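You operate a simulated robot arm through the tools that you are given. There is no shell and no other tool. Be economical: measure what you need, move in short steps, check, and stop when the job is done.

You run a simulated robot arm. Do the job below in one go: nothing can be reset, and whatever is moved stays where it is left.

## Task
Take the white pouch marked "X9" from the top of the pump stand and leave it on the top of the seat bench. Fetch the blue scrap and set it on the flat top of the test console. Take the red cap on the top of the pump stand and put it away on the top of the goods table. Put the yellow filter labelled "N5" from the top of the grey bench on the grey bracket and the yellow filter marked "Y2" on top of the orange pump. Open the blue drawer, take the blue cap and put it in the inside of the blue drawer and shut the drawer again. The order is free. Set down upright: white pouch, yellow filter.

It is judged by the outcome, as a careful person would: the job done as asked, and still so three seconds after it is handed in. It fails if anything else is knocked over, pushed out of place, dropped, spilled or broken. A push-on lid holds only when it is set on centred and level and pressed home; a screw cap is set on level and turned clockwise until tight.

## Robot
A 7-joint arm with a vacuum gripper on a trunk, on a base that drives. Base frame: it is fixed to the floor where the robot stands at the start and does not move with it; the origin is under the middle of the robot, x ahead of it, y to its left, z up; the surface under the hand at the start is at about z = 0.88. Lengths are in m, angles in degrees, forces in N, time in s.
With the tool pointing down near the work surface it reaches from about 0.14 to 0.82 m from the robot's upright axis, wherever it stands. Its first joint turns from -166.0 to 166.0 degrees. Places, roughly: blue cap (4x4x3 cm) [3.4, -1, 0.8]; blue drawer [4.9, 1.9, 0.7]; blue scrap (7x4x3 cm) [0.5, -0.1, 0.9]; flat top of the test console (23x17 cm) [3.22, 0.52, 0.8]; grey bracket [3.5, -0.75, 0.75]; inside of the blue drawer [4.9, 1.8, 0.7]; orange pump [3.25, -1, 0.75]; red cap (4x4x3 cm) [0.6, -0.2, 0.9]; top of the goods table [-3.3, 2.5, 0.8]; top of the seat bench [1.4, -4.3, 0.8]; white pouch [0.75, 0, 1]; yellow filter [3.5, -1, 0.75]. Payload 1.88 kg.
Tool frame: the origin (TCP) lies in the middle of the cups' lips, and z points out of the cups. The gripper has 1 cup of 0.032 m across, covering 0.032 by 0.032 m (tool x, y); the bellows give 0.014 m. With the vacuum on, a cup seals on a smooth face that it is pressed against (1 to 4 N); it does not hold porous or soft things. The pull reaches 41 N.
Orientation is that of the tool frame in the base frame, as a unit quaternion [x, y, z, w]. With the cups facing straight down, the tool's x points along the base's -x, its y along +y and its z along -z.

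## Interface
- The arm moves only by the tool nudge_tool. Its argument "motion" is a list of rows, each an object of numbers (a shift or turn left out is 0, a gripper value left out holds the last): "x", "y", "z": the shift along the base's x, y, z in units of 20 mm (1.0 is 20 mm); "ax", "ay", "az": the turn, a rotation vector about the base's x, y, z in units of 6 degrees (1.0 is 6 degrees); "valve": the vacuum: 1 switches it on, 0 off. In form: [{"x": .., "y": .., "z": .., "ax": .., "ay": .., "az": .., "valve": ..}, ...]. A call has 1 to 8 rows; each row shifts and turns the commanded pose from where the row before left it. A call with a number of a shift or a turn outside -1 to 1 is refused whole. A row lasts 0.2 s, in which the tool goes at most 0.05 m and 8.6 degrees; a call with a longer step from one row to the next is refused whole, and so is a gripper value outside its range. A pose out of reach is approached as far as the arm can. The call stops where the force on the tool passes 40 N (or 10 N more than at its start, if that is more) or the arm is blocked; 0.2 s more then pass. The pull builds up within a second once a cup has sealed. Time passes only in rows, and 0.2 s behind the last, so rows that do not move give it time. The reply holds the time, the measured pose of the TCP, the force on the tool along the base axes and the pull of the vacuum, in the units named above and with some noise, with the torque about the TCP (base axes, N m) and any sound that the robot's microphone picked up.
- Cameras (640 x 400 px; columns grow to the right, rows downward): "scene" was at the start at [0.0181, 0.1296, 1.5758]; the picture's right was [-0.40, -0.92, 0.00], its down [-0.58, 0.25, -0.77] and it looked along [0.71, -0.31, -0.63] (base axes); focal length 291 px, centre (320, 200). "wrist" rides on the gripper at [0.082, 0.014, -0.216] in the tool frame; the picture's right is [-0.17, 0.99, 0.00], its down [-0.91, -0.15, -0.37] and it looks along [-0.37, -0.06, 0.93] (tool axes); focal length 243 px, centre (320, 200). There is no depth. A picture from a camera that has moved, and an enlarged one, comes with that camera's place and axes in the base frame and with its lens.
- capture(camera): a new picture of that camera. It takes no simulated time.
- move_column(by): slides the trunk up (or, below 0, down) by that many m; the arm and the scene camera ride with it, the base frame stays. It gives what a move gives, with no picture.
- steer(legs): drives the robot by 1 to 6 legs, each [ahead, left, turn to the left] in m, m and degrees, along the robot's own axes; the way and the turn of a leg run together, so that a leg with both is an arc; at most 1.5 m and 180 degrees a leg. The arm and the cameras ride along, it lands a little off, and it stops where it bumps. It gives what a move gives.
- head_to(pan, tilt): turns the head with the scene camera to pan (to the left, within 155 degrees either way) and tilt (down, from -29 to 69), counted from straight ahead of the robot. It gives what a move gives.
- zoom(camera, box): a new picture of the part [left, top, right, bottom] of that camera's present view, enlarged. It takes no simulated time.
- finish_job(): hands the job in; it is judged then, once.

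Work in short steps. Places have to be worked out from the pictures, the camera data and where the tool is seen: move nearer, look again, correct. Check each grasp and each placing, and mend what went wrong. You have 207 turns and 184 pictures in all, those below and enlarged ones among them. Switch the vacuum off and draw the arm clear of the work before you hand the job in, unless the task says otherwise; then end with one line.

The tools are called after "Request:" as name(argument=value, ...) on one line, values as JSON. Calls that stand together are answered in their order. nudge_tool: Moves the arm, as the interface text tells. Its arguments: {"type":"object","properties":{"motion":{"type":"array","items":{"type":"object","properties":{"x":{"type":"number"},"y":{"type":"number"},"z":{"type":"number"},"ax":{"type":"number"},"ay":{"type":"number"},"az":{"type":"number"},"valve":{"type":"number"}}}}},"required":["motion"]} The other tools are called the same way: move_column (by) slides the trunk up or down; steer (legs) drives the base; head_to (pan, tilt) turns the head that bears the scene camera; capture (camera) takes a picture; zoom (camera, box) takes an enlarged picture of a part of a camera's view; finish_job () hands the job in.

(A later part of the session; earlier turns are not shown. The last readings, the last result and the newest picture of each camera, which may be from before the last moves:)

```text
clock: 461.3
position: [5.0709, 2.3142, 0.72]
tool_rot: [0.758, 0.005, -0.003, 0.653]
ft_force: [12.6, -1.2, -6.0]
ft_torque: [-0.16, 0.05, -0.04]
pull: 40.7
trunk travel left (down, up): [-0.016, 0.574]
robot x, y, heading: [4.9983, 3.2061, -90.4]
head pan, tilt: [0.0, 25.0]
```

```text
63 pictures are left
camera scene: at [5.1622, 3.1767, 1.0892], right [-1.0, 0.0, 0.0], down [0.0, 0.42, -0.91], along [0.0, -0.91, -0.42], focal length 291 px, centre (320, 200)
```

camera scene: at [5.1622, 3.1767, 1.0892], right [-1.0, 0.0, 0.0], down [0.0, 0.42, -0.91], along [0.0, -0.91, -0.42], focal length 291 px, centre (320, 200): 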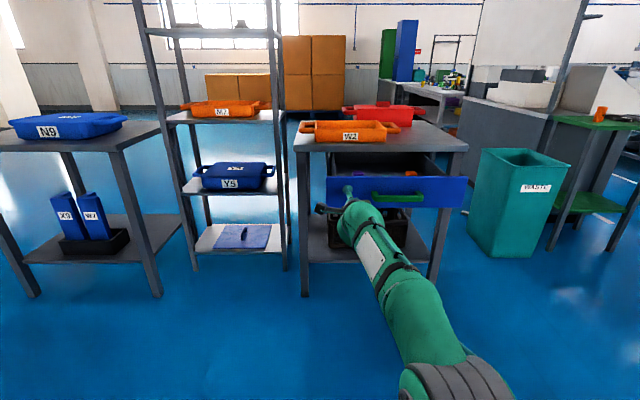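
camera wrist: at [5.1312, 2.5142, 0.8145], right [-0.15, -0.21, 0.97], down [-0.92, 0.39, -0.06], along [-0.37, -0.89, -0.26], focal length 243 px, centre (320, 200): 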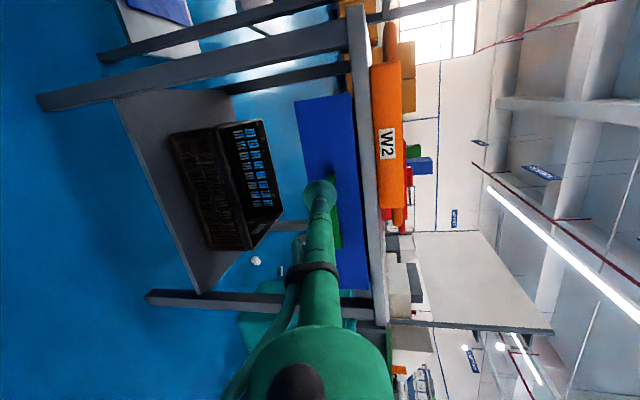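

Drawer is open by about 0.28 m. I release the panel and back the tool off.

Request:
nudge_tool(motion=[{"valve": 0}, {}, {}, {}, {"y": 0.5}, {"y": 1}, {"y": 1}, {"y": 1}])

Request:
move_column(by=0.35)

Request:
move_column(by=0.2)

Request:
head_to(pan=0, tilt=40)

Request:
zoom(camera="scene", box=[270, 80, 510, 280])

```text
clock: 463.1
position: [5.0719, 2.3796, 0.7313]
tool_rot: [0.761, 0.006, -0.005, 0.649]
ft_force: [-0.5, -0.8, -0.6]
ft_torque: [-0.05, 0.04, 0.03]
pull: 0.0
out of reach, approached as far as the arm can: row 8
trunk travel left (down, up): [-0.016, 0.574]
robot x, y, heading: [4.994, 3.2116, -90.2]
head pan, tilt: [0.0, 25.0]
```

```text
clock: 466.5
position: [5.0705, 2.3783, 1.0817]
tool_rot: [0.761, 0.006, -0.004, 0.649]
ft_force: [0.8, 0.0, -0.6]
ft_torque: [0.01, -0.01, 0.04]
pull: 0.0
trunk travel left (down, up): [-0.366, 0.224]
robot x, y, heading: [4.9993, 3.2112, -90.4]
head pan, tilt: [0.0, 25.0]
```

```text
clock: 468.7
position: [5.0715, 2.379, 1.2807]
tool_rot: [0.761, 0.006, -0.004, 0.649]
ft_force: [-0.2, -0.3, 0.5]
ft_torque: [0.02, 0.02, 0.02]
pull: 0.1
trunk travel left (down, up): [-0.566, 0.024]
robot x, y, heading: [4.9977, 3.2122, -90.2]
head pan, tilt: [0.0, 25.0]
```

```text
clock: 469.4
position: [5.0716, 2.3798, 1.2807]
tool_rot: [0.76, 0.006, -0.004, 0.65]
ft_force: [-0.1, 0.0, -0.7]
ft_torque: [0.0, 0.01, 0.03]
pull: 0.1
trunk travel left (down, up): [-0.566, 0.024]
robot x, y, heading: [4.9973, 3.2083, -90.3]
head pan, tilt: [0.0, 40.0]
```

```text
2.00 times, centred on (390, 180) of scene
camera zoom: at [5.1617, 3.1841, 1.616], right [-1.0, 0.0, 0.0], down [0.0, 0.64, -0.77], along [0.0, -0.77, -0.64], focal length 583 px, centre (180, 240)
```

zoom: 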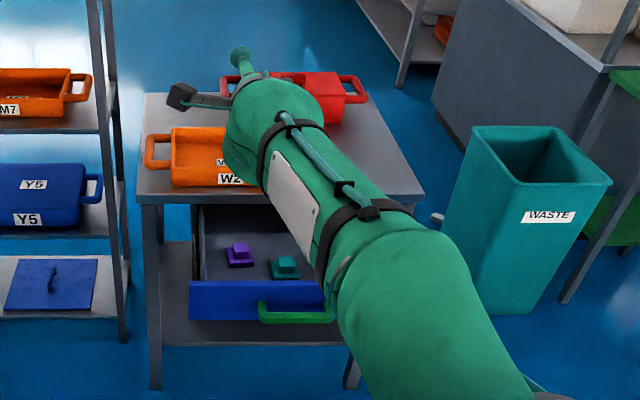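

Drawer interior visible (purple and teal blocks, free space). I restore the tool to straight-down before going to the bench's rear.

Request:
nudge_tool(motion=[{"y": 1, "ax": 1}, {"y": 1, "ax": 1}, {"y": 1, "ax": 1}, {"y": 1, "ax": 1}, {"y": 1, "ax": 1}, {"y": 1, "ax": 1}, {"y": 1, "ax": 1}, {"y": 1, "ax": 1}])

Request:
nudge_tool(motion=[{"y": 1, "ax": 1}, {"y": 1, "ax": 1}, {"y": 1, "ax": 1}, {"y": 1, "ax": 1}, {"y": 1, "ax": 1}, {"ax": 0.5, "az": 1}, {"az": 1}, {"az": 1}])

Request:
nudge_tool(motion=[{"az": 1, "z": -0.5}, {"az": 1, "z": -0.5}, {"az": 1, "z": -0.5}, {"az": 1, "z": -0.5}, {"az": 1, "z": -0.5}, {"az": 1, "z": -0.5}, {"az": 1}, {"az": 1}])

Request:
nudge_tool(motion=[{"az": 1, "x": -0.5}, {"az": 1, "x": -0.5}, {"az": 1, "x": -0.5}, {"az": 1, "x": -0.5}])

```text
clock: 471.2
position: [5.0723, 2.5382, 1.2806]
tool_rot: [0.959, 0.007, 0.0, 0.282]
ft_force: [0.1, 0.4, -0.1]
ft_torque: [0.01, -0.02, 0.0]
pull: 0.0
trunk travel left (down, up): [-0.566, 0.024]
robot x, y, heading: [4.9958, 3.2114, -90.4]
head pan, tilt: [0.0, 40.0]
```

```text
clock: 473.1
position: [5.0726, 2.638, 1.2806]
tool_rot: [0.986, 0.164, 0.003, 0.0]
ft_force: [0.6, 0.2, 0.3]
ft_torque: [-0.01, -0.03, -0.01]
pull: 0.0
trunk travel left (down, up): [-0.566, 0.024]
robot x, y, heading: [4.998, 3.2127, -90.2]
head pan, tilt: [0.0, 40.0]
```

```text
clock: 474.9
position: [5.072, 2.6385, 1.2217]
tool_rot: [0.834, 0.551, 0.001, -0.001]
ft_force: [-1.0, 0.5, 0.1]
ft_torque: [0.02, -0.02, 0.02]
pull: 0.0
trunk travel left (down, up): [-0.566, 0.024]
robot x, y, heading: [4.9973, 3.2096, -90.2]
head pan, tilt: [0.0, 40.0]
```

```text
clock: 475.9
position: [5.0309, 2.6397, 1.2222]
tool_rot: [0.702, 0.712, 0.002, -0.002]
ft_force: [-0.2, 0.0, -0.8]
ft_torque: [0.01, 0.03, 0.02]
pull: 0.1
trunk travel left (down, up): [-0.566, 0.024]
robot x, y, heading: [4.9963, 3.2084, -90.3]
head pan, tilt: [0.0, 40.0]
```

The gap beside the waste bin is too narrow, so I consider the route round the tables on the +x side. Looking left first.

Request:
head_to(pan=50, tilt=18)

Request:
capture(camera="scene")

```text
clock: 477.0
position: [5.0317, 2.6391, 1.2211]
tool_rot: [0.702, 0.712, 0.001, -0.002]
ft_force: [0.3, -0.6, -0.2]
ft_torque: [0.0, 0.0, -0.03]
pull: 0.0
trunk travel left (down, up): [-0.566, 0.024]
robot x, y, heading: [4.9964, 3.2105, -90.1]
head pan, tilt: [50.0, 18.0]
```

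```text
61 pictures are left
camera scene: at [5.2332, 3.2089, 1.6506], right [-0.65, -0.76, 0.0], down [-0.24, 0.2, -0.95], along [0.73, -0.61, -0.31], focal length 291 px, centre (320, 200)
```

scene: 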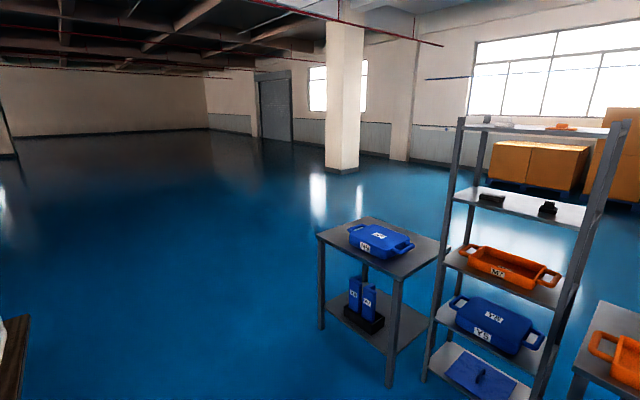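

The way round at x≈7.2 is open. Driving: left 2.2 m, ahead 2.9 m.

Request:
steer(legs=[[0, 1.1, 0], [0, 1.1, 0], [1.45, 0, 0], [1.45, 0, 0]])

Request:
head_to(pan=-60, tilt=18)

Request:
capture(camera="scene")

```text
clock: 501.6
position: [7.4182, -0.2708, 1.2223]
tool_rot: [0.675, 0.737, 0.002, -0.001]
ft_force: [0.4, 0.4, -0.4]
ft_torque: [0.02, 0.0, -0.03]
pull: 0.0
trunk travel left (down, up): [-0.566, 0.024]
robot x, y, heading: [7.3455, 0.2947, -86.0]
head pan, tilt: [50.0, 18.0]
```

```text
clock: 503.5
position: [7.4187, -0.2724, 1.2215]
tool_rot: [0.675, 0.738, 0.001, -0.002]
ft_force: [-0.6, -0.2, -0.3]
ft_torque: [-0.01, 0.0, -0.04]
pull: 0.1
trunk travel left (down, up): [-0.566, 0.024]
robot x, y, heading: [7.3398, 0.2952, -86.0]
head pan, tilt: [-60.0, 18.0]
```

```text
60 pictures are left
camera scene: at [7.4253, 0.313, 1.6506], right [-0.56, 0.83, 0.0], down [0.26, 0.17, -0.95], along [-0.79, -0.53, -0.31], focal length 291 px, centre (320, 200)
```

scene: 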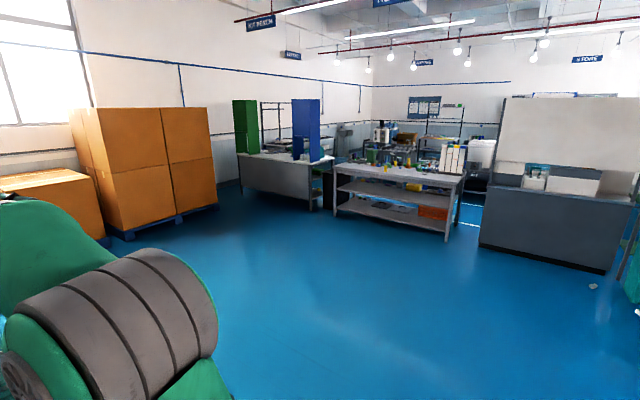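

Clear floor behind the bench. Turning to face -x and driving up behind it.

Request:
steer(legs=[[0, 0, -94], [1.4, 0, 0], [1.4, 0, 0], [0, 1.2, 0]])

Request:
head_to(pan=0, tilt=35)

Request:
capture(camera="scene")

```text
clock: 526.5
position: [3.8835, -0.5811, 1.2218]
tool_rot: [0.999, -0.048, 0.003, 0.0]
ft_force: [-0.5, -0.2, -0.2]
ft_torque: [0.0, 0.03, 0.03]
pull: 0.0
trunk travel left (down, up): [-0.566, 0.024]
robot x, y, heading: [4.4575, -0.6128, 173.4]
head pan, tilt: [-60.0, 18.0]
```

```text
clock: 527.8
position: [3.8832, -0.582, 1.2216]
tool_rot: [0.999, -0.047, 0.002, 0.0]
ft_force: [-1.1, -0.2, 1.0]
ft_torque: [-0.01, -0.03, 0.0]
pull: 0.0
trunk travel left (down, up): [-0.566, 0.024]
robot x, y, heading: [4.4497, -0.6118, 173.5]
head pan, tilt: [0.0, 35.0]
```

```text
59 pictures are left
camera scene: at [4.4072, -0.7714, 1.6235], right [0.11, 0.99, 0.0], down [0.57, -0.07, -0.82], along [-0.81, 0.09, -0.57], focal length 291 px, centre (320, 200)
```

scene: 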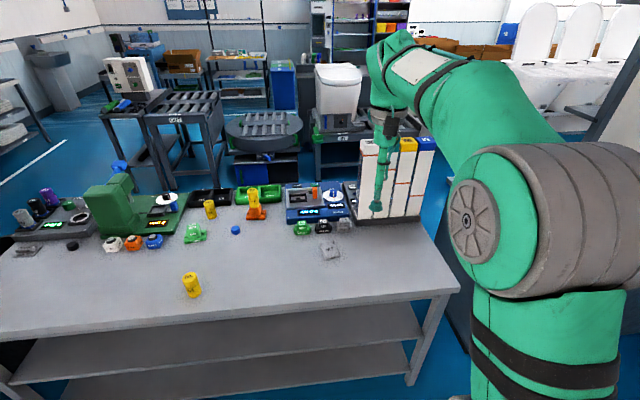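

I straighten, shift left 0.35 m and drive in close to the bench's rear edge.

Request:
steer(legs=[[0, 0, 6.3], [0, 0.35, 0], [0.25, 0, 0]])

Request:
capture(camera="scene")

Request:
capture(camera="wrist")

```text
clock: 532.0
position: [3.6315, -0.9813, 1.222]
tool_rot: [1.0, 0.008, 0.003, 0.0]
ft_force: [-0.5, -0.2, -0.2]
ft_torque: [0.02, -0.01, -0.03]
pull: 0.1
trunk travel left (down, up): [-0.566, 0.024]
robot x, y, heading: [4.2024, -0.9441, 180.0]
head pan, tilt: [0.0, 35.0]
```

```text
58 pictures are left
camera scene: at [4.1728, -1.1123, 1.6235], right [0.0, 1.0, 0.0], down [0.57, 0.0, -0.82], along [-0.82, 0.0, -0.57], focal length 291 px, centre (320, 200)
```

scene: 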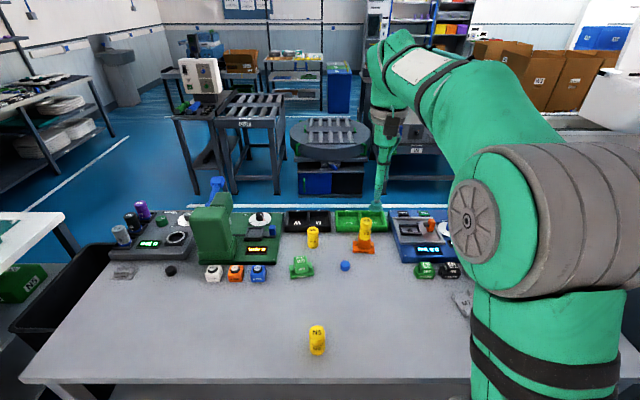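

```text
57 pictures are left
camera wrist: at [3.7125, -0.9952, 1.4394], right [-0.15, -0.99, 0.0], down [-0.92, 0.14, 0.37], along [-0.37, 0.06, -0.93], focal length 243 px, centre (320, 200)
```

wrist: 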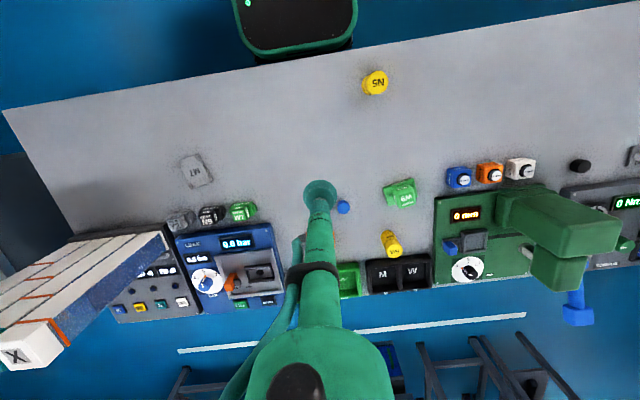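

N5's top is at about (3.733,-1.116,0.876), bracket at (3.595,-0.637). Moving above N5.

Request:
nudge_tool(motion=[{"x": 0.64, "y": -0.84, "z": -1}, {"x": 0.64, "y": -0.84, "z": -1}, {"x": 0.64, "y": -0.84, "z": -1}, {"x": 0.64, "y": -0.84, "z": -1}, {"x": 0.64, "y": -0.84, "z": -1}, {"x": 0.64, "y": -0.84, "z": -1}, {"x": 0.64, "y": -0.84, "z": -1}, {"x": 0.64, "y": -0.84, "z": -1}])

Request:
nudge_tool(motion=[{"z": -1}, {"z": -1}, {"z": -1}, {"z": -1}, {"z": -1}, {}])

Request:
zoom(camera="wrist", box=[240, 120, 400, 220])

Request:
zoom(camera="scene", box=[260, 280, 380, 370])

```text
clock: 533.8
position: [3.7344, -1.1177, 1.0604]
tool_rot: [1.0, 0.008, 0.003, 0.0]
ft_force: [0.4, 0.5, 0.5]
ft_torque: [0.02, 0.02, 0.01]
pull: 0.0
trunk travel left (down, up): [-0.566, 0.024]
robot x, y, heading: [4.2006, -0.9489, 179.9]
head pan, tilt: [0.0, 35.0]
```

```text
clock: 535.2
position: [3.7338, -1.1159, 0.961]
tool_rot: [1.0, 0.009, 0.003, 0.0]
ft_force: [-0.1, 0.5, 0.8]
ft_torque: [-0.02, 0.0, 0.0]
pull: 0.1
trunk travel left (down, up): [-0.566, 0.024]
robot x, y, heading: [4.2018, -0.9504, 180.2]
head pan, tilt: [0.0, 35.0]
```

```text
4.00 times, centred on (320, 170) of wrist
camera zoom: at [3.8143, -1.1288, 1.1788], right [-0.15, -0.99, 0.0], down [-0.92, 0.14, 0.37], along [-0.37, 0.06, -0.93], focal length 970 px, centre (320, 320)
```

zoom: 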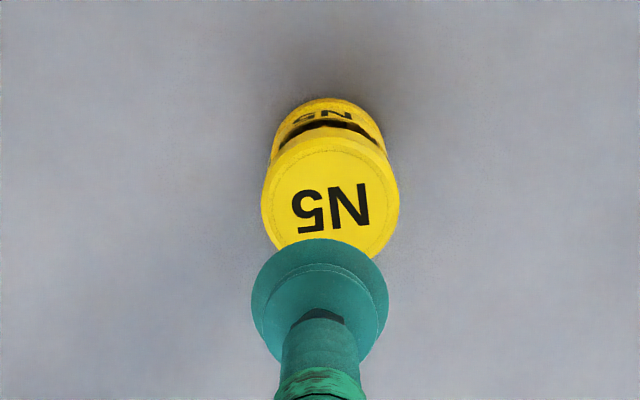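

```text
4.44 times, centred on (320, 325) of scene
camera zoom: at [4.173, -1.1124, 1.6235], right [0.0, 1.0, 0.0], down [0.57, 0.0, -0.82], along [-0.82, 0.0, -0.57], focal length 1295 px, centre (320, -356)
```

zoom: 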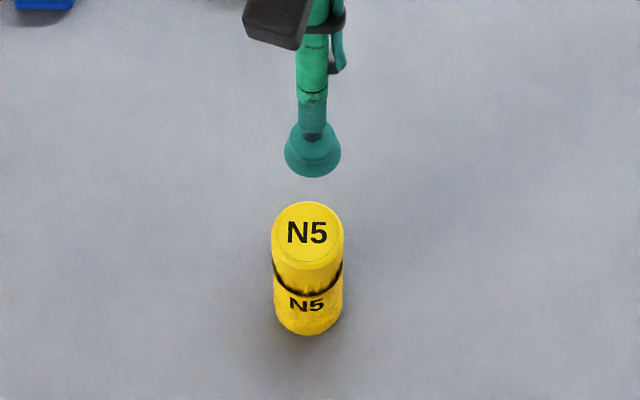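

Correction of -3 mm in y, then down with vacuum.

Request:
nudge_tool(motion=[{"z": -1, "y": -0.16, "x": -0.04, "valve": 1}, {"z": -1}, {"z": -1}, {"z": -0.6}, {"z": -0.4}, {"z": -0.2}, {}, {}])

```text
clock: 537.0
position: [3.7317, -1.121, 0.8787]
tool_rot: [1.0, 0.009, 0.001, 0.002]
ft_force: [1.6, 0.8, 20.9]
ft_torque: [0.02, -0.01, -0.02]
pull: 40.3
trunk travel left (down, up): [-0.566, 0.024]
robot x, y, heading: [4.1994, -0.9471, 180.0]
head pan, tilt: [0.0, 35.0]
```

N5 sealed. I lift it and shift the base right 0.33 m so the bracket lies ahead.

Request:
nudge_tool(motion=[{"z": 0.5}, {"z": 1}, {"z": 1}, {"z": 1}, {"z": 1}, {"z": 1}, {"z": 1}, {"z": 1}])

Request:
steer(legs=[[0, -0.35, 0]])

Request:
capture(camera="scene")

Request:
capture(camera="wrist")

```text
clock: 538.8
position: [3.7358, -1.1186, 1.0297]
tool_rot: [1.0, 0.008, 0.003, 0.0]
ft_force: [-0.5, -0.9, -0.7]
ft_torque: [-0.01, 0.02, 0.0]
pull: 41.0
trunk travel left (down, up): [-0.566, 0.024]
robot x, y, heading: [4.202, -0.9454, 180.1]
head pan, tilt: [0.0, 35.0]
```

```text
clock: 541.1
position: [3.7352, -0.7715, 1.029]
tool_rot: [1.0, 0.009, 0.003, 0.0]
ft_force: [0.4, -0.4, -1.1]
ft_torque: [-0.05, -0.03, 0.0]
pull: 41.0
trunk travel left (down, up): [-0.566, 0.024]
robot x, y, heading: [4.2019, -0.5955, 179.9]
head pan, tilt: [0.0, 35.0]
```

```text
54 pictures are left
camera scene: at [4.1734, -0.764, 1.6235], right [0.0, 1.0, 0.0], down [0.57, 0.0, -0.82], along [-0.82, 0.0, -0.57], focal length 291 px, centre (320, 200)
```

scene: 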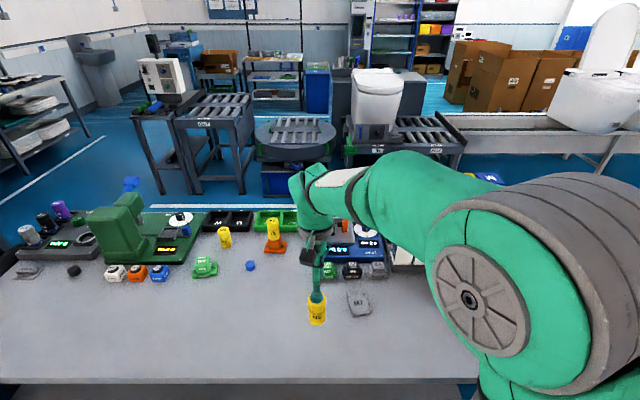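

```text
53 pictures are left
camera wrist: at [3.8161, -0.7844, 1.2461], right [-0.15, -0.99, 0.0], down [-0.92, 0.14, 0.37], along [-0.37, 0.06, -0.93], focal length 243 px, centre (320, 200)
```

wrist: 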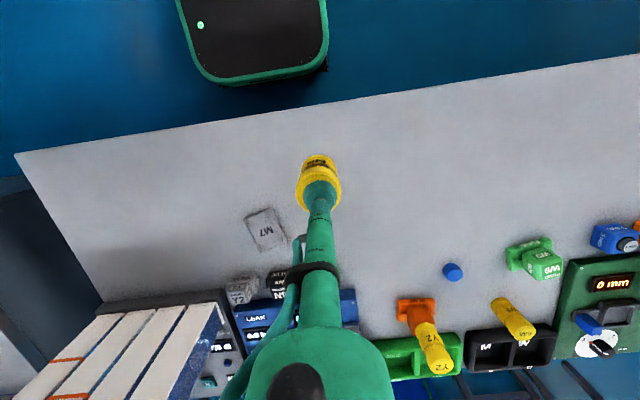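

Request:
zoom(camera="wrist", box=[220, 190, 316, 260])

Request:
zoom(camera="scene", box=[320, 270, 400, 330])

```text
5.71 times, centred on (268, 225) of wrist
camera zoom: at [3.8161, -0.7844, 1.2461], right [-0.15, -0.99, 0.0], down [-0.92, 0.14, 0.37], along [-0.37, 0.06, -0.93], focal length 1386 px, centre (617, 57)
```

zoom: 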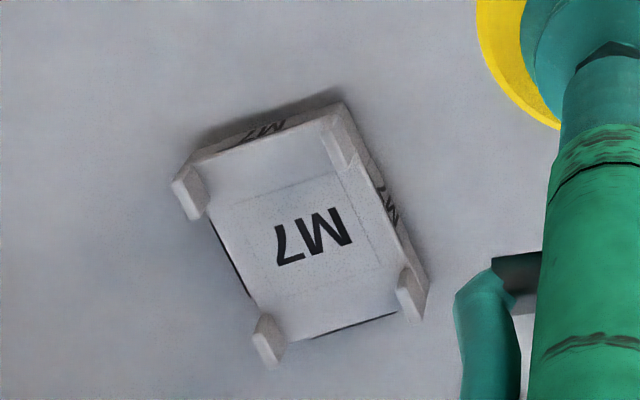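

```text
6.67 times, centred on (360, 300) of scene
camera zoom: at [4.1734, -0.764, 1.6235], right [0.0, 1.0, 0.0], down [0.57, 0.0, -0.82], along [-0.82, 0.0, -0.57], focal length 1942 px, centre (53, -467)
```

zoom: 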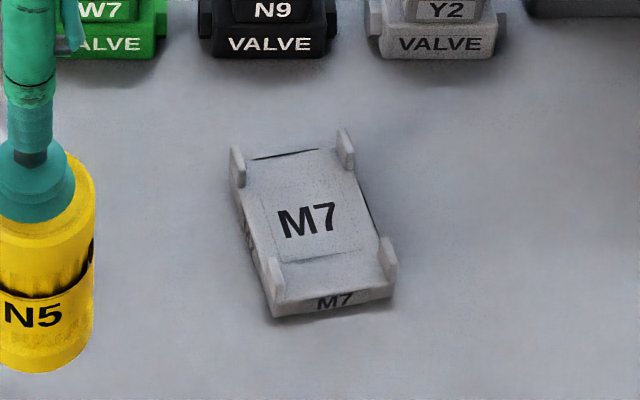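

Bracket plate centre: (3.5845,-0.635), plate top z≈0.80, four low corner posts. Moving N5 over it.

Request:
nudge_tool(motion=[{"x": -0.95, "y": 0.85}, {"x": -0.95, "y": 0.85}, {"x": -0.95, "y": 0.85}, {"x": -0.95, "y": 0.85}, {"x": -0.95, "y": 0.85}, {"x": -0.95, "y": 0.85}, {"x": -0.95, "y": 0.85}, {"x": -0.9, "y": 0.87}])

Request:
nudge_tool(motion=[{"z": -1}, {"z": -1}, {"z": -1}, {"z": -1}, {}])

Request:
zoom(camera="wrist", box=[250, 130, 390, 220])

Request:
zoom(camera="scene", box=[310, 230, 410, 320])

```text
clock: 542.9
position: [3.582, -0.6369, 1.0266]
tool_rot: [1.0, 0.009, 0.003, -0.001]
ft_force: [0.4, 0.1, -2.2]
ft_torque: [0.0, -0.04, 0.01]
pull: 40.9
trunk travel left (down, up): [-0.566, 0.024]
robot x, y, heading: [4.2021, -0.6033, -179.8]
head pan, tilt: [0.0, 35.0]
```

```text
clock: 544.1
position: [3.5838, -0.6357, 0.947]
tool_rot: [1.0, 0.009, 0.002, 0.0]
ft_force: [0.3, 0.0, -0.8]
ft_torque: [-0.03, 0.01, -0.02]
pull: 40.4
trunk travel left (down, up): [-0.566, 0.024]
robot x, y, heading: [4.1976, -0.599, 180.0]
head pan, tilt: [0.0, 35.0]
```

```text
4.44 times, centred on (320, 175) of wrist
camera zoom: at [3.6644, -0.6491, 1.1653], right [-0.15, -0.99, 0.0], down [-0.92, 0.14, 0.37], along [-0.37, 0.06, -0.93], focal length 1078 px, centre (320, 311)
```

zoom: 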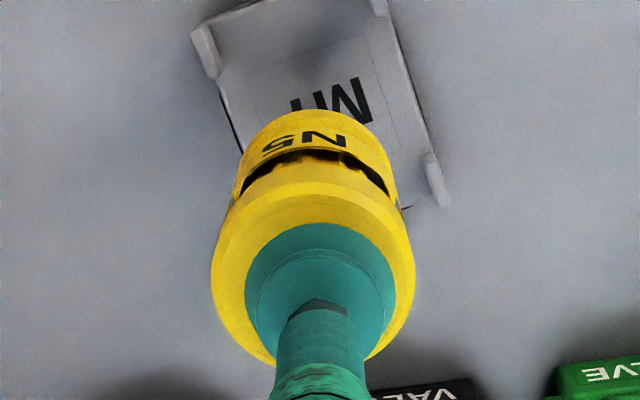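

```text
4.44 times, centred on (360, 275) of scene
camera zoom: at [4.1732, -0.7641, 1.6235], right [0.0, 1.0, 0.0], down [0.57, 0.0, -0.82], along [-0.82, 0.0, -0.57], focal length 1295 px, centre (142, -133)
```

zoom: 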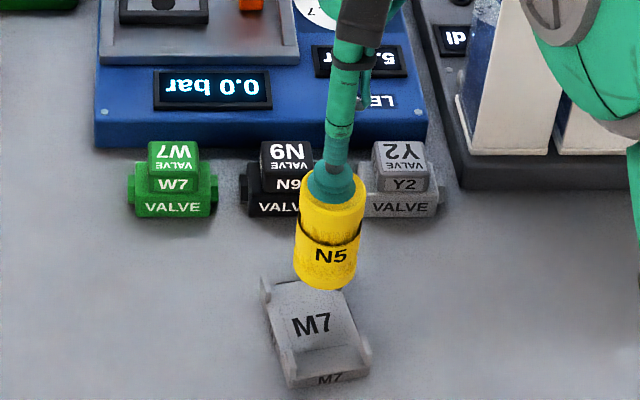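

Projection confirms it will land on the plate centre. Lowering.

Request:
nudge_tool(motion=[{"z": -1}, {"z": -0.8}, {"z": -0.4}, {"z": -0.2}, {}])

Request:
nudge_tool(motion=[{"z": -0.2}, {"z": -0.2}, {}])

```text
clock: 545.3
position: [3.585, -0.634, 0.9003]
tool_rot: [1.0, 0.008, 0.003, 0.0]
ft_force: [0.1, 0.0, -0.5]
ft_torque: [-0.01, 0.01, 0.01]
pull: 40.4
trunk travel left (down, up): [-0.566, 0.024]
robot x, y, heading: [4.2015, -0.6, 180.0]
head pan, tilt: [0.0, 35.0]
```

```text
clock: 546.1
position: [3.5825, -0.6341, 0.892]
tool_rot: [1.0, 0.009, 0.002, 0.0]
ft_force: [0.5, 0.6, -1.2]
ft_torque: [0.0, -0.03, 0.0]
pull: 40.7
trunk travel left (down, up): [-0.566, 0.024]
robot x, y, heading: [4.1995, -0.5987, 179.9]
head pan, tilt: [0.0, 35.0]
```

Request:
nudge_tool(motion=[{"z": -0.15}, {"z": -0.15}, {}])

Request:
zoom(camera="scene", box=[310, 230, 410, 320])

```text
clock: 546.9
position: [3.5832, -0.6348, 0.8891]
tool_rot: [1.0, 0.009, -0.001, 0.0]
ft_force: [2.0, 1.1, 24.7]
ft_torque: [0.09, -0.08, -0.01]
pull: 40.7
trunk travel left (down, up): [-0.566, 0.024]
robot x, y, heading: [4.2033, -0.6012, 180.0]
head pan, tilt: [0.0, 35.0]
```

```text
4.44 times, centred on (360, 275) of scene
camera zoom: at [4.1755, -0.7638, 1.6238], right [0.0, 1.0, 0.0], down [0.57, 0.0, -0.82], along [-0.82, 0.0, -0.57], focal length 1295 px, centre (142, -133)
```

zoom: 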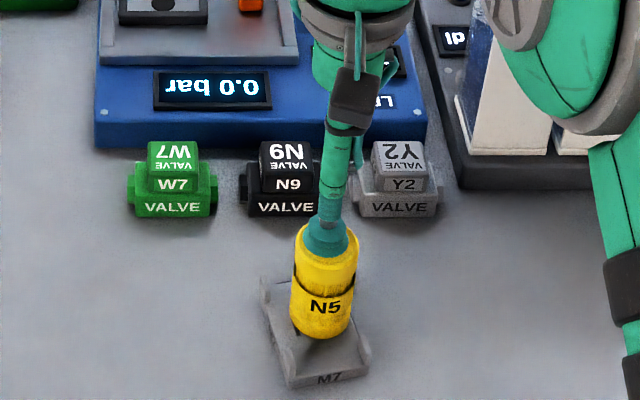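

Contact at the expected height on the plate. Ease off, release, rise.

Request:
nudge_tool(motion=[{"z": 0.1}, {"valve": 0}, {}, {}, {}, {"z": 0.2}, {"z": 0.5}, {"z": 1}])

Request:
nudge_tool(motion=[{"z": 1}, {"z": 1}, {"z": 1}, {"z": 1}, {"z": 1}, {"z": 1}, {"z": 1}, {"z": 1}])

Request:
steer(legs=[[0, 0.4, 0]])

Request:
capture(camera="scene")

Request:
capture(camera="wrist")

```text
clock: 548.7
position: [3.5829, -0.6369, 0.9223]
tool_rot: [1.0, 0.008, 0.003, 0.0]
ft_force: [0.4, -0.3, 0.2]
ft_torque: [0.06, 0.01, 0.0]
pull: 0.0
trunk travel left (down, up): [-0.566, 0.024]
robot x, y, heading: [4.2016, -0.6008, 180.3]
head pan, tilt: [0.0, 35.0]
```

```text
clock: 550.5
position: [3.5859, -0.6352, 1.083]
tool_rot: [1.0, 0.009, 0.002, -0.001]
ft_force: [0.9, 0.4, -0.4]
ft_torque: [0.01, 0.01, 0.0]
pull: 0.1
trunk travel left (down, up): [-0.566, 0.024]
robot x, y, heading: [4.2005, -0.5985, 179.8]
head pan, tilt: [0.0, 35.0]
```

```text
clock: 553.0
position: [3.5828, -1.0297, 1.082]
tool_rot: [1.0, 0.006, 0.003, 0.0]
ft_force: [-0.9, 0.5, -0.9]
ft_torque: [0.01, -0.08, -0.04]
pull: 0.0
trunk travel left (down, up): [-0.566, 0.024]
robot x, y, heading: [4.1986, -0.9995, 179.9]
head pan, tilt: [0.0, 35.0]
```

```text
47 pictures are left
camera scene: at [4.1711, -1.1617, 1.6235], right [0.01, 1.0, 0.0], down [0.57, 0.0, -0.82], along [-0.82, 0.0, -0.57], focal length 291 px, centre (320, 200)
```

scene: 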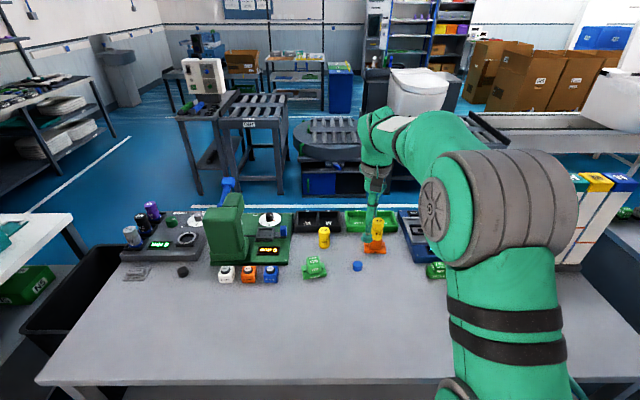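

```text
46 pictures are left
camera wrist: at [3.6649, -1.0433, 1.2998], right [-0.15, -0.99, 0.0], down [-0.92, 0.14, 0.37], along [-0.37, 0.06, -0.93], focal length 243 px, centre (320, 200)
```

wrist: 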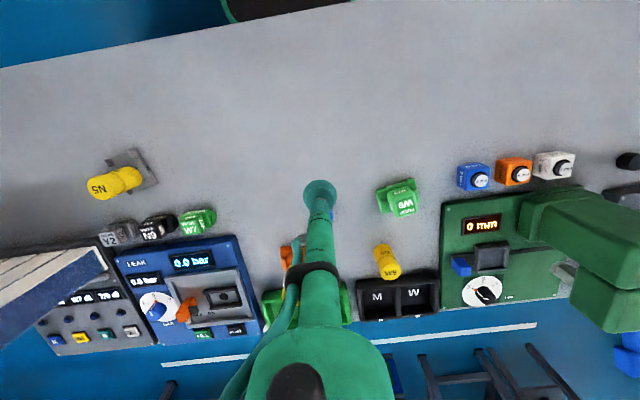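

N5 stands on the bracket. Now the blue cap at about (3.437,-1.02): I drive 5 cm nearer and hover above it.

Request:
steer(legs=[[0.05, 0, 0]])

Request:
nudge_tool(motion=[{"x": -1, "z": -0.6}, {"x": -1, "z": -0.6}, {"x": -1, "z": -0.6}, {"x": -0.8, "z": -1}, {"z": -1}, {"z": -1}, {"z": -1}, {}])

Request:
zoom(camera="wrist", box=[240, 110, 400, 210])

Request:
zoom(camera="scene", box=[310, 210, 410, 290])

```text
clock: 553.9
position: [3.5345, -1.0291, 1.0811]
tool_rot: [1.0, 0.005, 0.003, 0.0]
ft_force: [0.4, 0.2, -0.4]
ft_torque: [-0.02, 0.01, 0.03]
pull: 0.1
trunk travel left (down, up): [-0.566, 0.024]
robot x, y, heading: [4.1517, -0.9974, 179.4]
head pan, tilt: [0.0, 35.0]
```

```text
clock: 555.7
position: [3.4576, -1.0295, 0.9664]
tool_rot: [1.0, 0.005, 0.002, -0.001]
ft_force: [-0.2, 0.9, 0.3]
ft_torque: [0.0, -0.03, 0.02]
pull: 0.0
trunk travel left (down, up): [-0.566, 0.024]
robot x, y, heading: [4.1535, -0.9962, 179.7]
head pan, tilt: [0.0, 35.0]
```

```text
4.00 times, centred on (320, 160) of wrist
camera zoom: at [3.5388, -1.0432, 1.1841], right [-0.15, -0.99, 0.0], down [-0.92, 0.14, 0.37], along [-0.36, 0.06, -0.93], focal length 970 px, centre (320, 360)
```

zoom: 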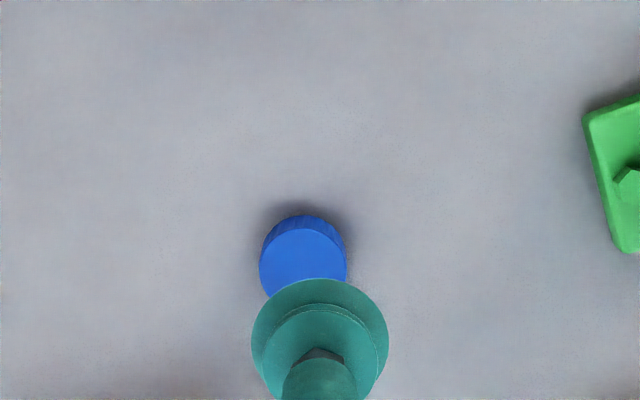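

```text
5.00 times, centred on (360, 250) of scene
camera zoom: at [4.1218, -1.1613, 1.6235], right [0.01, 1.0, 0.0], down [0.57, 0.0, -0.82], along [-0.82, 0.01, -0.57], focal length 1457 px, centre (120, -50)
```

zoom: 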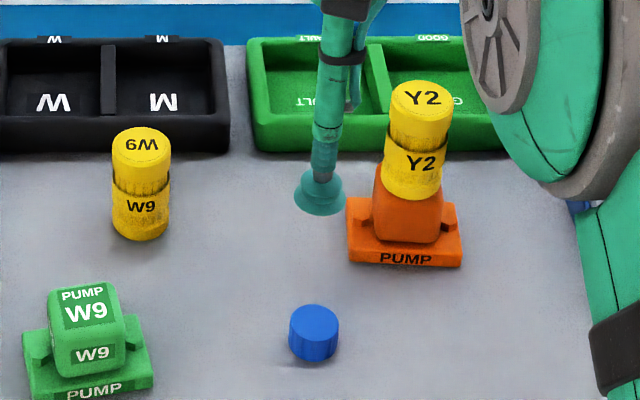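

Both cameras agree: cap top at (3.436,-1.0185). Aligning and descending to just above it.

Request:
nudge_tool(motion=[{"x": -0.54, "y": 0.28, "z": -1}, {"x": -0.54, "y": 0.27, "z": -1}, {"z": -1}, {"z": -1}, {"z": -1}, {"z": -0.9}, {}])

Request:
zoom(camera="wrist", box=[280, 155, 360, 205])

Request:
zoom(camera="scene", box=[330, 245, 390, 285])

```text
clock: 557.3
position: [3.4375, -1.018, 0.8471]
tool_rot: [1.0, 0.006, 0.003, 0.0]
ft_force: [-0.1, 0.3, 0.2]
ft_torque: [0.0, -0.04, 0.0]
pull: 0.1
trunk travel left (down, up): [-0.566, 0.024]
robot x, y, heading: [4.1523, -0.996, 179.6]
head pan, tilt: [0.0, 35.0]
```

```text
8.00 times, centred on (320, 180) of wrist
camera zoom: at [3.5179, -1.0308, 1.0651], right [-0.15, -0.99, 0.0], down [-0.92, 0.14, 0.37], along [-0.36, 0.06, -0.93], focal length 1941 px, centre (320, 360)
```

zoom: 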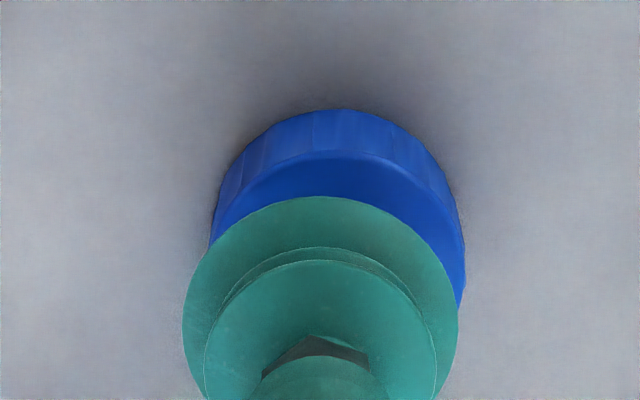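

```text
10.00 times, centred on (360, 265) of scene
camera zoom: at [4.1218, -1.1613, 1.6235], right [0.01, 1.0, 0.0], down [0.57, 0.0, -0.82], along [-0.82, 0.01, -0.57], focal length 2914 px, centre (-80, -450)
```

zoom: 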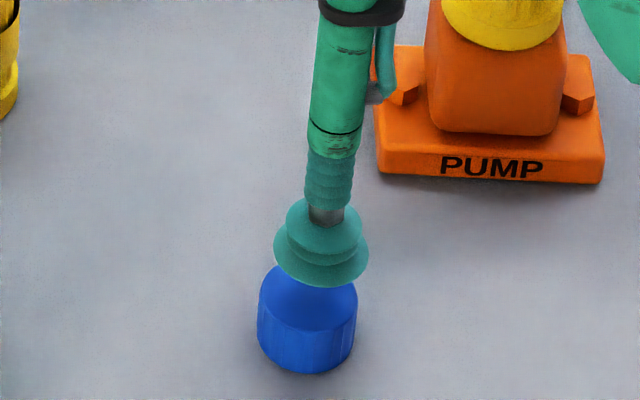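

Fine correction of -3 mm in x and -2.7 mm in y, then press down with vacuum.

Request:
nudge_tool(motion=[{"x": -0.15, "y": -0.13, "z": -0.4}, {"z": -0.5, "valve": 1}, {"z": -0.3}, {"z": -0.25}, {"z": -0.2}, {}, {}])

```text
clock: 558.9
position: [3.4344, -1.0204, 0.8188]
tool_rot: [1.0, 0.005, 0.0, 0.0]
ft_force: [3.2, -0.8, 27.0]
ft_torque: [-0.01, 0.01, -0.02]
pull: 41.4
trunk travel left (down, up): [-0.566, 0.024]
robot x, y, heading: [4.1517, -0.9962, 179.7]
head pan, tilt: [0.0, 35.0]
```

Cap sealed. Lifting clear and drawing in for the drive.

Request:
nudge_tool(motion=[{"z": 0.5}, {"z": 1}, {"z": 1}, {"z": 1}, {"z": 1}, {"z": 1}, {"z": 1}, {"z": 1}])

Request:
nudge_tool(motion=[{"z": 1, "x": 0.5}, {"z": 1, "x": 1}, {"z": 1, "x": 1}, {"z": 1, "x": 1}, {"z": 1, "x": 1}, {"z": 1, "x": 1}, {"z": 1, "x": 1}, {"z": 1, "x": 1}])

Request:
steer(legs=[[-1.5, 0, 0], [-1.5, 0, 0]])

Request:
capture(camera="scene")

```text
clock: 560.7
position: [3.4337, -1.0228, 0.9654]
tool_rot: [1.0, 0.006, 0.003, -0.001]
ft_force: [0.1, -0.6, -0.2]
ft_torque: [0.0, -0.03, -0.01]
pull: 40.8
trunk travel left (down, up): [-0.566, 0.024]
robot x, y, heading: [4.1459, -0.9937, 179.6]
head pan, tilt: [0.0, 35.0]
```

```text
clock: 562.5
position: [3.5843, -1.0195, 1.126]
tool_rot: [1.0, 0.005, 0.003, -0.001]
ft_force: [0.5, -0.1, 0.2]
ft_torque: [0.01, 0.0, 0.01]
pull: 40.8
trunk travel left (down, up): [-0.566, 0.024]
robot x, y, heading: [4.1542, -0.9965, 179.6]
head pan, tilt: [0.0, 35.0]
```

```text
clock: 576.9
position: [6.5777, -1.123, 1.1255]
tool_rot: [1.0, -0.004, 0.002, 0.0]
ft_force: [0.1, -0.1, 0.0]
ft_torque: [0.0, -0.02, -0.03]
pull: 40.4
trunk travel left (down, up): [-0.566, 0.024]
robot x, y, heading: [7.1485, -1.1087, 178.6]
head pan, tilt: [0.0, 35.0]
```

```text
41 pictures are left
camera scene: at [7.1142, -1.2727, 1.6235], right [0.02, 1.0, 0.0], down [0.57, -0.01, -0.82], along [-0.82, 0.02, -0.57], focal length 291 px, centre (320, 200)
```

scene: 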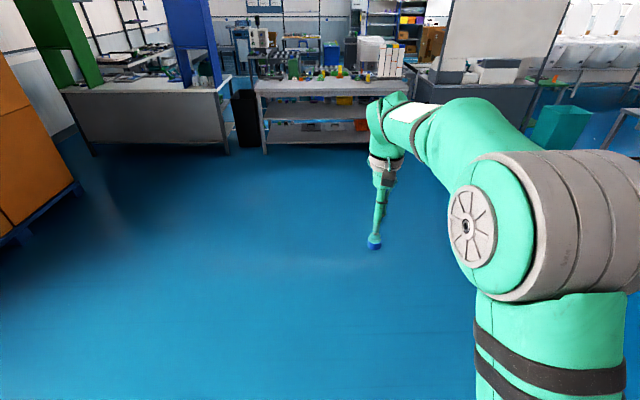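

Cap is held. Continuing round to the drawer side.

Request:
steer(legs=[[-0.25, 0, 1.2], [0, -1.48, 0], [0, -1.48, 0], [0, -1.48, 0]])

Request:
steer(legs=[[1.15, 0, 0], [1.15, 0, 0]])

```text
clock: 599.5
position: [6.7811, 3.3036, 1.1251]
tool_rot: [1.0, 0.012, 0.002, 0.0]
ft_force: [1.0, -0.1, 0.1]
ft_torque: [0.02, -0.05, 0.01]
pull: 40.8
trunk travel left (down, up): [-0.566, 0.024]
robot x, y, heading: [7.3478, 3.3342, -179.5]
head pan, tilt: [0.0, 35.0]
```

```text
clock: 611.0
position: [4.4597, 3.2114, 1.124]
tool_rot: [0.999, 0.034, 0.003, -0.001]
ft_force: [-0.2, -0.1, -0.6]
ft_torque: [-0.04, -0.01, -0.01]
pull: 40.4
trunk travel left (down, up): [-0.566, 0.024]
robot x, y, heading: [5.0256, 3.2682, -176.9]
head pan, tilt: [0.0, 35.0]
```

Turning to face the drawer and closing in.

Request:
steer(legs=[[0, 0, 86.7], [0.38, 0, 0]])

Request:
head_to(pan=0, tilt=50)

Request:
capture(camera="scene")

Request:
capture(camera="wrist")

```text
clock: 617.1
position: [5.0433, 2.3163, 1.124]
tool_rot: [0.705, 0.709, 0.002, -0.002]
ft_force: [0.0, 0.6, 0.2]
ft_torque: [0.0, -0.03, -0.01]
pull: 40.5
trunk travel left (down, up): [-0.566, 0.024]
robot x, y, heading: [5.0254, 2.8864, -90.6]
head pan, tilt: [0.0, 35.0]
```

```text
clock: 617.9
position: [5.0434, 2.3168, 1.1242]
tool_rot: [0.705, 0.709, 0.002, -0.002]
ft_force: [-0.1, 0.1, -0.5]
ft_torque: [0.02, 0.0, 0.0]
pull: 40.6
trunk travel left (down, up): [-0.566, 0.024]
robot x, y, heading: [5.024, 2.8831, -90.5]
head pan, tilt: [0.0, 50.0]
```

```text
40 pictures are left
camera scene: at [5.1855, 2.8649, 1.6018], right [-1.0, 0.01, 0.0], down [0.01, 0.77, -0.64], along [-0.01, -0.64, -0.77], focal length 291 px, centre (320, 200)
```

scene: 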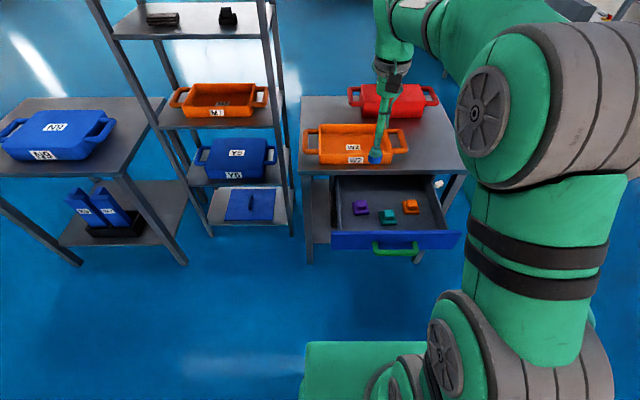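

```text
39 pictures are left
camera wrist: at [5.0562, 2.3966, 1.3427], right [0.99, -0.16, 0.0], down [-0.15, -0.92, 0.37], along [-0.06, -0.36, -0.93], focal length 243 px, centre (320, 200)
```

wrist: 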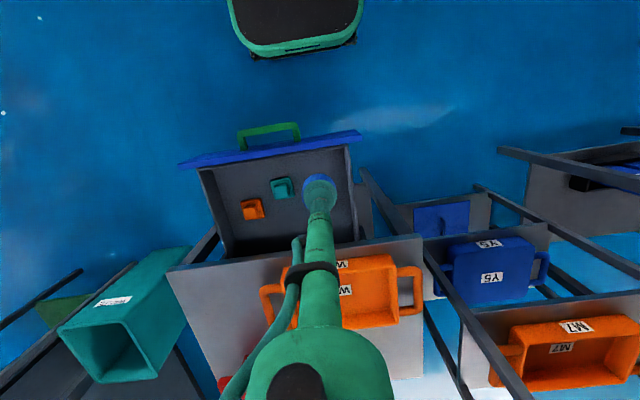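

Free spot inside the drawer: about (5.02,2.235), in front of the purple block. Moving over it and lowering with the trunk first.

Request:
nudge_tool(motion=[{"x": -0.28, "y": -1}, {"x": -0.28, "y": -1}, {"x": -0.28, "y": -1}, {"x": -0.3, "y": -1}, {}])

Request:
move_column(by=-0.25)

Request:
capture(camera="wrist")

Request:
zoom(camera="scene", box=[300, 100, 480, 260])

```text
clock: 619.1
position: [5.0203, 2.236, 1.1227]
tool_rot: [0.705, 0.709, 0.002, -0.001]
ft_force: [-0.1, -0.6, 0.7]
ft_torque: [0.03, -0.02, -0.03]
pull: 40.6
trunk travel left (down, up): [-0.566, 0.024]
robot x, y, heading: [5.0222, 2.8836, -90.6]
head pan, tilt: [0.0, 50.0]
```

```text
clock: 621.6
position: [5.0208, 2.2359, 0.873]
tool_rot: [0.704, 0.71, 0.002, -0.001]
ft_force: [-0.5, 0.1, 0.3]
ft_torque: [0.04, 0.0, 0.0]
pull: 41.2
trunk travel left (down, up): [-0.316, 0.274]
robot x, y, heading: [5.0221, 2.8821, -90.9]
head pan, tilt: [0.0, 50.0]
```

```text
38 pictures are left
camera wrist: at [5.0337, 2.3163, 1.091], right [0.99, -0.16, 0.0], down [-0.15, -0.92, 0.37], along [-0.06, -0.36, -0.93], focal length 243 px, centre (320, 200)
```

wrist: 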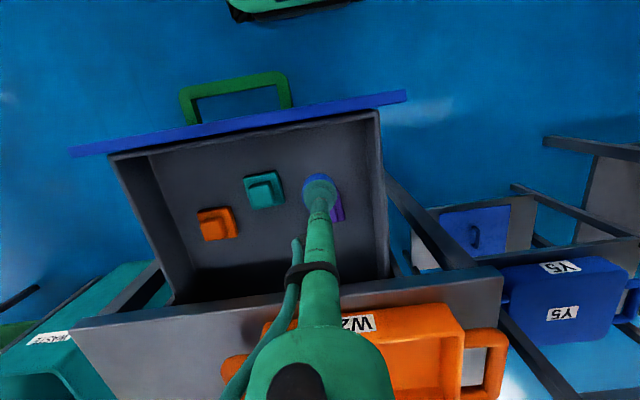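

```text
2.50 times, centred on (390, 180) of scene
camera zoom: at [5.1855, 2.8649, 1.3518], right [-1.0, 0.01, 0.0], down [0.01, 0.77, -0.64], along [-0.01, -0.64, -0.77], focal length 728 px, centre (145, 250)
```

zoom: 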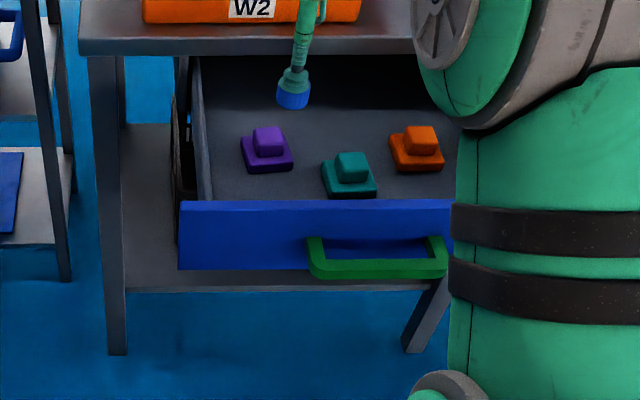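

Landing point is clear (4 cm ahead of the purple block, 6 cm behind the panel). Lowering into the drawer.

Request:
move_column(by=-0.12)

Request:
nudge_tool(motion=[{"z": -0.5}, {"z": -0.5}, {"z": -0.3}, {"z": -0.2}, {}])

Request:
capture(camera="wrist")

```text
clock: 623.1
position: [5.0206, 2.2358, 0.7538]
tool_rot: [0.705, 0.709, 0.002, -0.002]
ft_force: [0.7, -0.2, 0.5]
ft_torque: [0.01, 0.01, -0.04]
pull: 40.8
trunk travel left (down, up): [-0.196, 0.394]
robot x, y, heading: [5.023, 2.885, -90.7]
head pan, tilt: [0.0, 50.0]
```

```text
clock: 624.3
position: [5.0212, 2.2343, 0.7234]
tool_rot: [0.705, 0.709, 0.002, -0.001]
ft_force: [-0.7, -0.6, 0.3]
ft_torque: [0.01, 0.0, 0.0]
pull: 40.2
trunk travel left (down, up): [-0.196, 0.394]
robot x, y, heading: [5.023, 2.8864, -90.7]
head pan, tilt: [0.0, 50.0]
```

```text
36 pictures are left
camera wrist: at [5.0335, 2.3155, 0.9417], right [0.99, -0.16, 0.0], down [-0.15, -0.92, 0.37], along [-0.06, -0.36, -0.93], focal length 243 px, centre (320, 200)
```

wrist: 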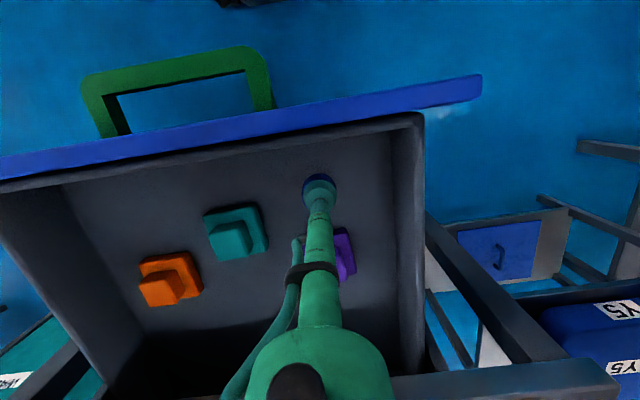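

Request:
nudge_tool(motion=[{"z": -0.3}, {"z": -0.2}, {"z": -0.2}, {}])

Request:
nudge_tool(motion=[{"z": -0.2}, {"z": -0.2}, {}])

```text
clock: 625.3
position: [5.0209, 2.2351, 0.7095]
tool_rot: [0.705, 0.71, 0.003, -0.002]
ft_force: [0.2, -0.1, -0.5]
ft_torque: [0.05, -0.05, -0.01]
pull: 40.9
trunk travel left (down, up): [-0.196, 0.394]
robot x, y, heading: [5.0188, 2.8833, -90.6]
head pan, tilt: [0.0, 50.0]
```

```text
clock: 626.1
position: [5.0207, 2.2362, 0.702]
tool_rot: [0.704, 0.71, 0.002, -0.001]
ft_force: [1.6, -0.5, 7.8]
ft_torque: [-0.06, 0.01, 0.01]
pull: 41.4
trunk travel left (down, up): [-0.196, 0.394]
robot x, y, heading: [5.0216, 2.8859, -90.4]
head pan, tilt: [0.0, 50.0]
```

Contact (7.8 N) on the drawer floor. Releasing and rising.

Request:
nudge_tool(motion=[{"valve": 0}, {}, {}, {}, {"z": 0.2}, {"z": 0.5}, {"z": 1}, {"z": 1}])

Request:
move_column(by=0.25)

Request:
capture(camera="wrist")

```text
clock: 627.9
position: [5.0219, 2.2357, 0.7557]
tool_rot: [0.705, 0.71, 0.003, -0.003]
ft_force: [0.5, 0.2, -0.4]
ft_torque: [-0.02, -0.03, 0.02]
pull: 0.1
trunk travel left (down, up): [-0.196, 0.394]
robot x, y, heading: [5.0225, 2.8847, -90.7]
head pan, tilt: [0.0, 50.0]
```

```text
clock: 630.5
position: [5.0219, 2.2354, 1.0049]
tool_rot: [0.704, 0.71, 0.002, -0.002]
ft_force: [0.5, 1.2, -0.2]
ft_torque: [0.0, 0.01, 0.01]
pull: 0.0
trunk travel left (down, up): [-0.446, 0.144]
robot x, y, heading: [5.0222, 2.8836, -90.9]
head pan, tilt: [0.0, 50.0]
```

```text
35 pictures are left
camera wrist: at [5.0349, 2.3161, 1.2232], right [0.99, -0.16, 0.0], down [-0.15, -0.92, 0.37], along [-0.06, -0.36, -0.93], focal length 243 px, centre (320, 200)
```

wrist: 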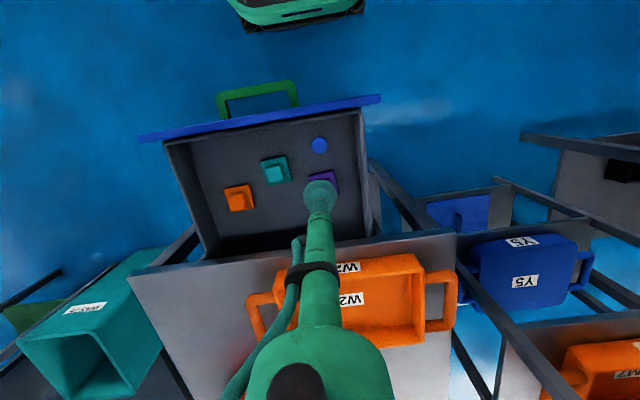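

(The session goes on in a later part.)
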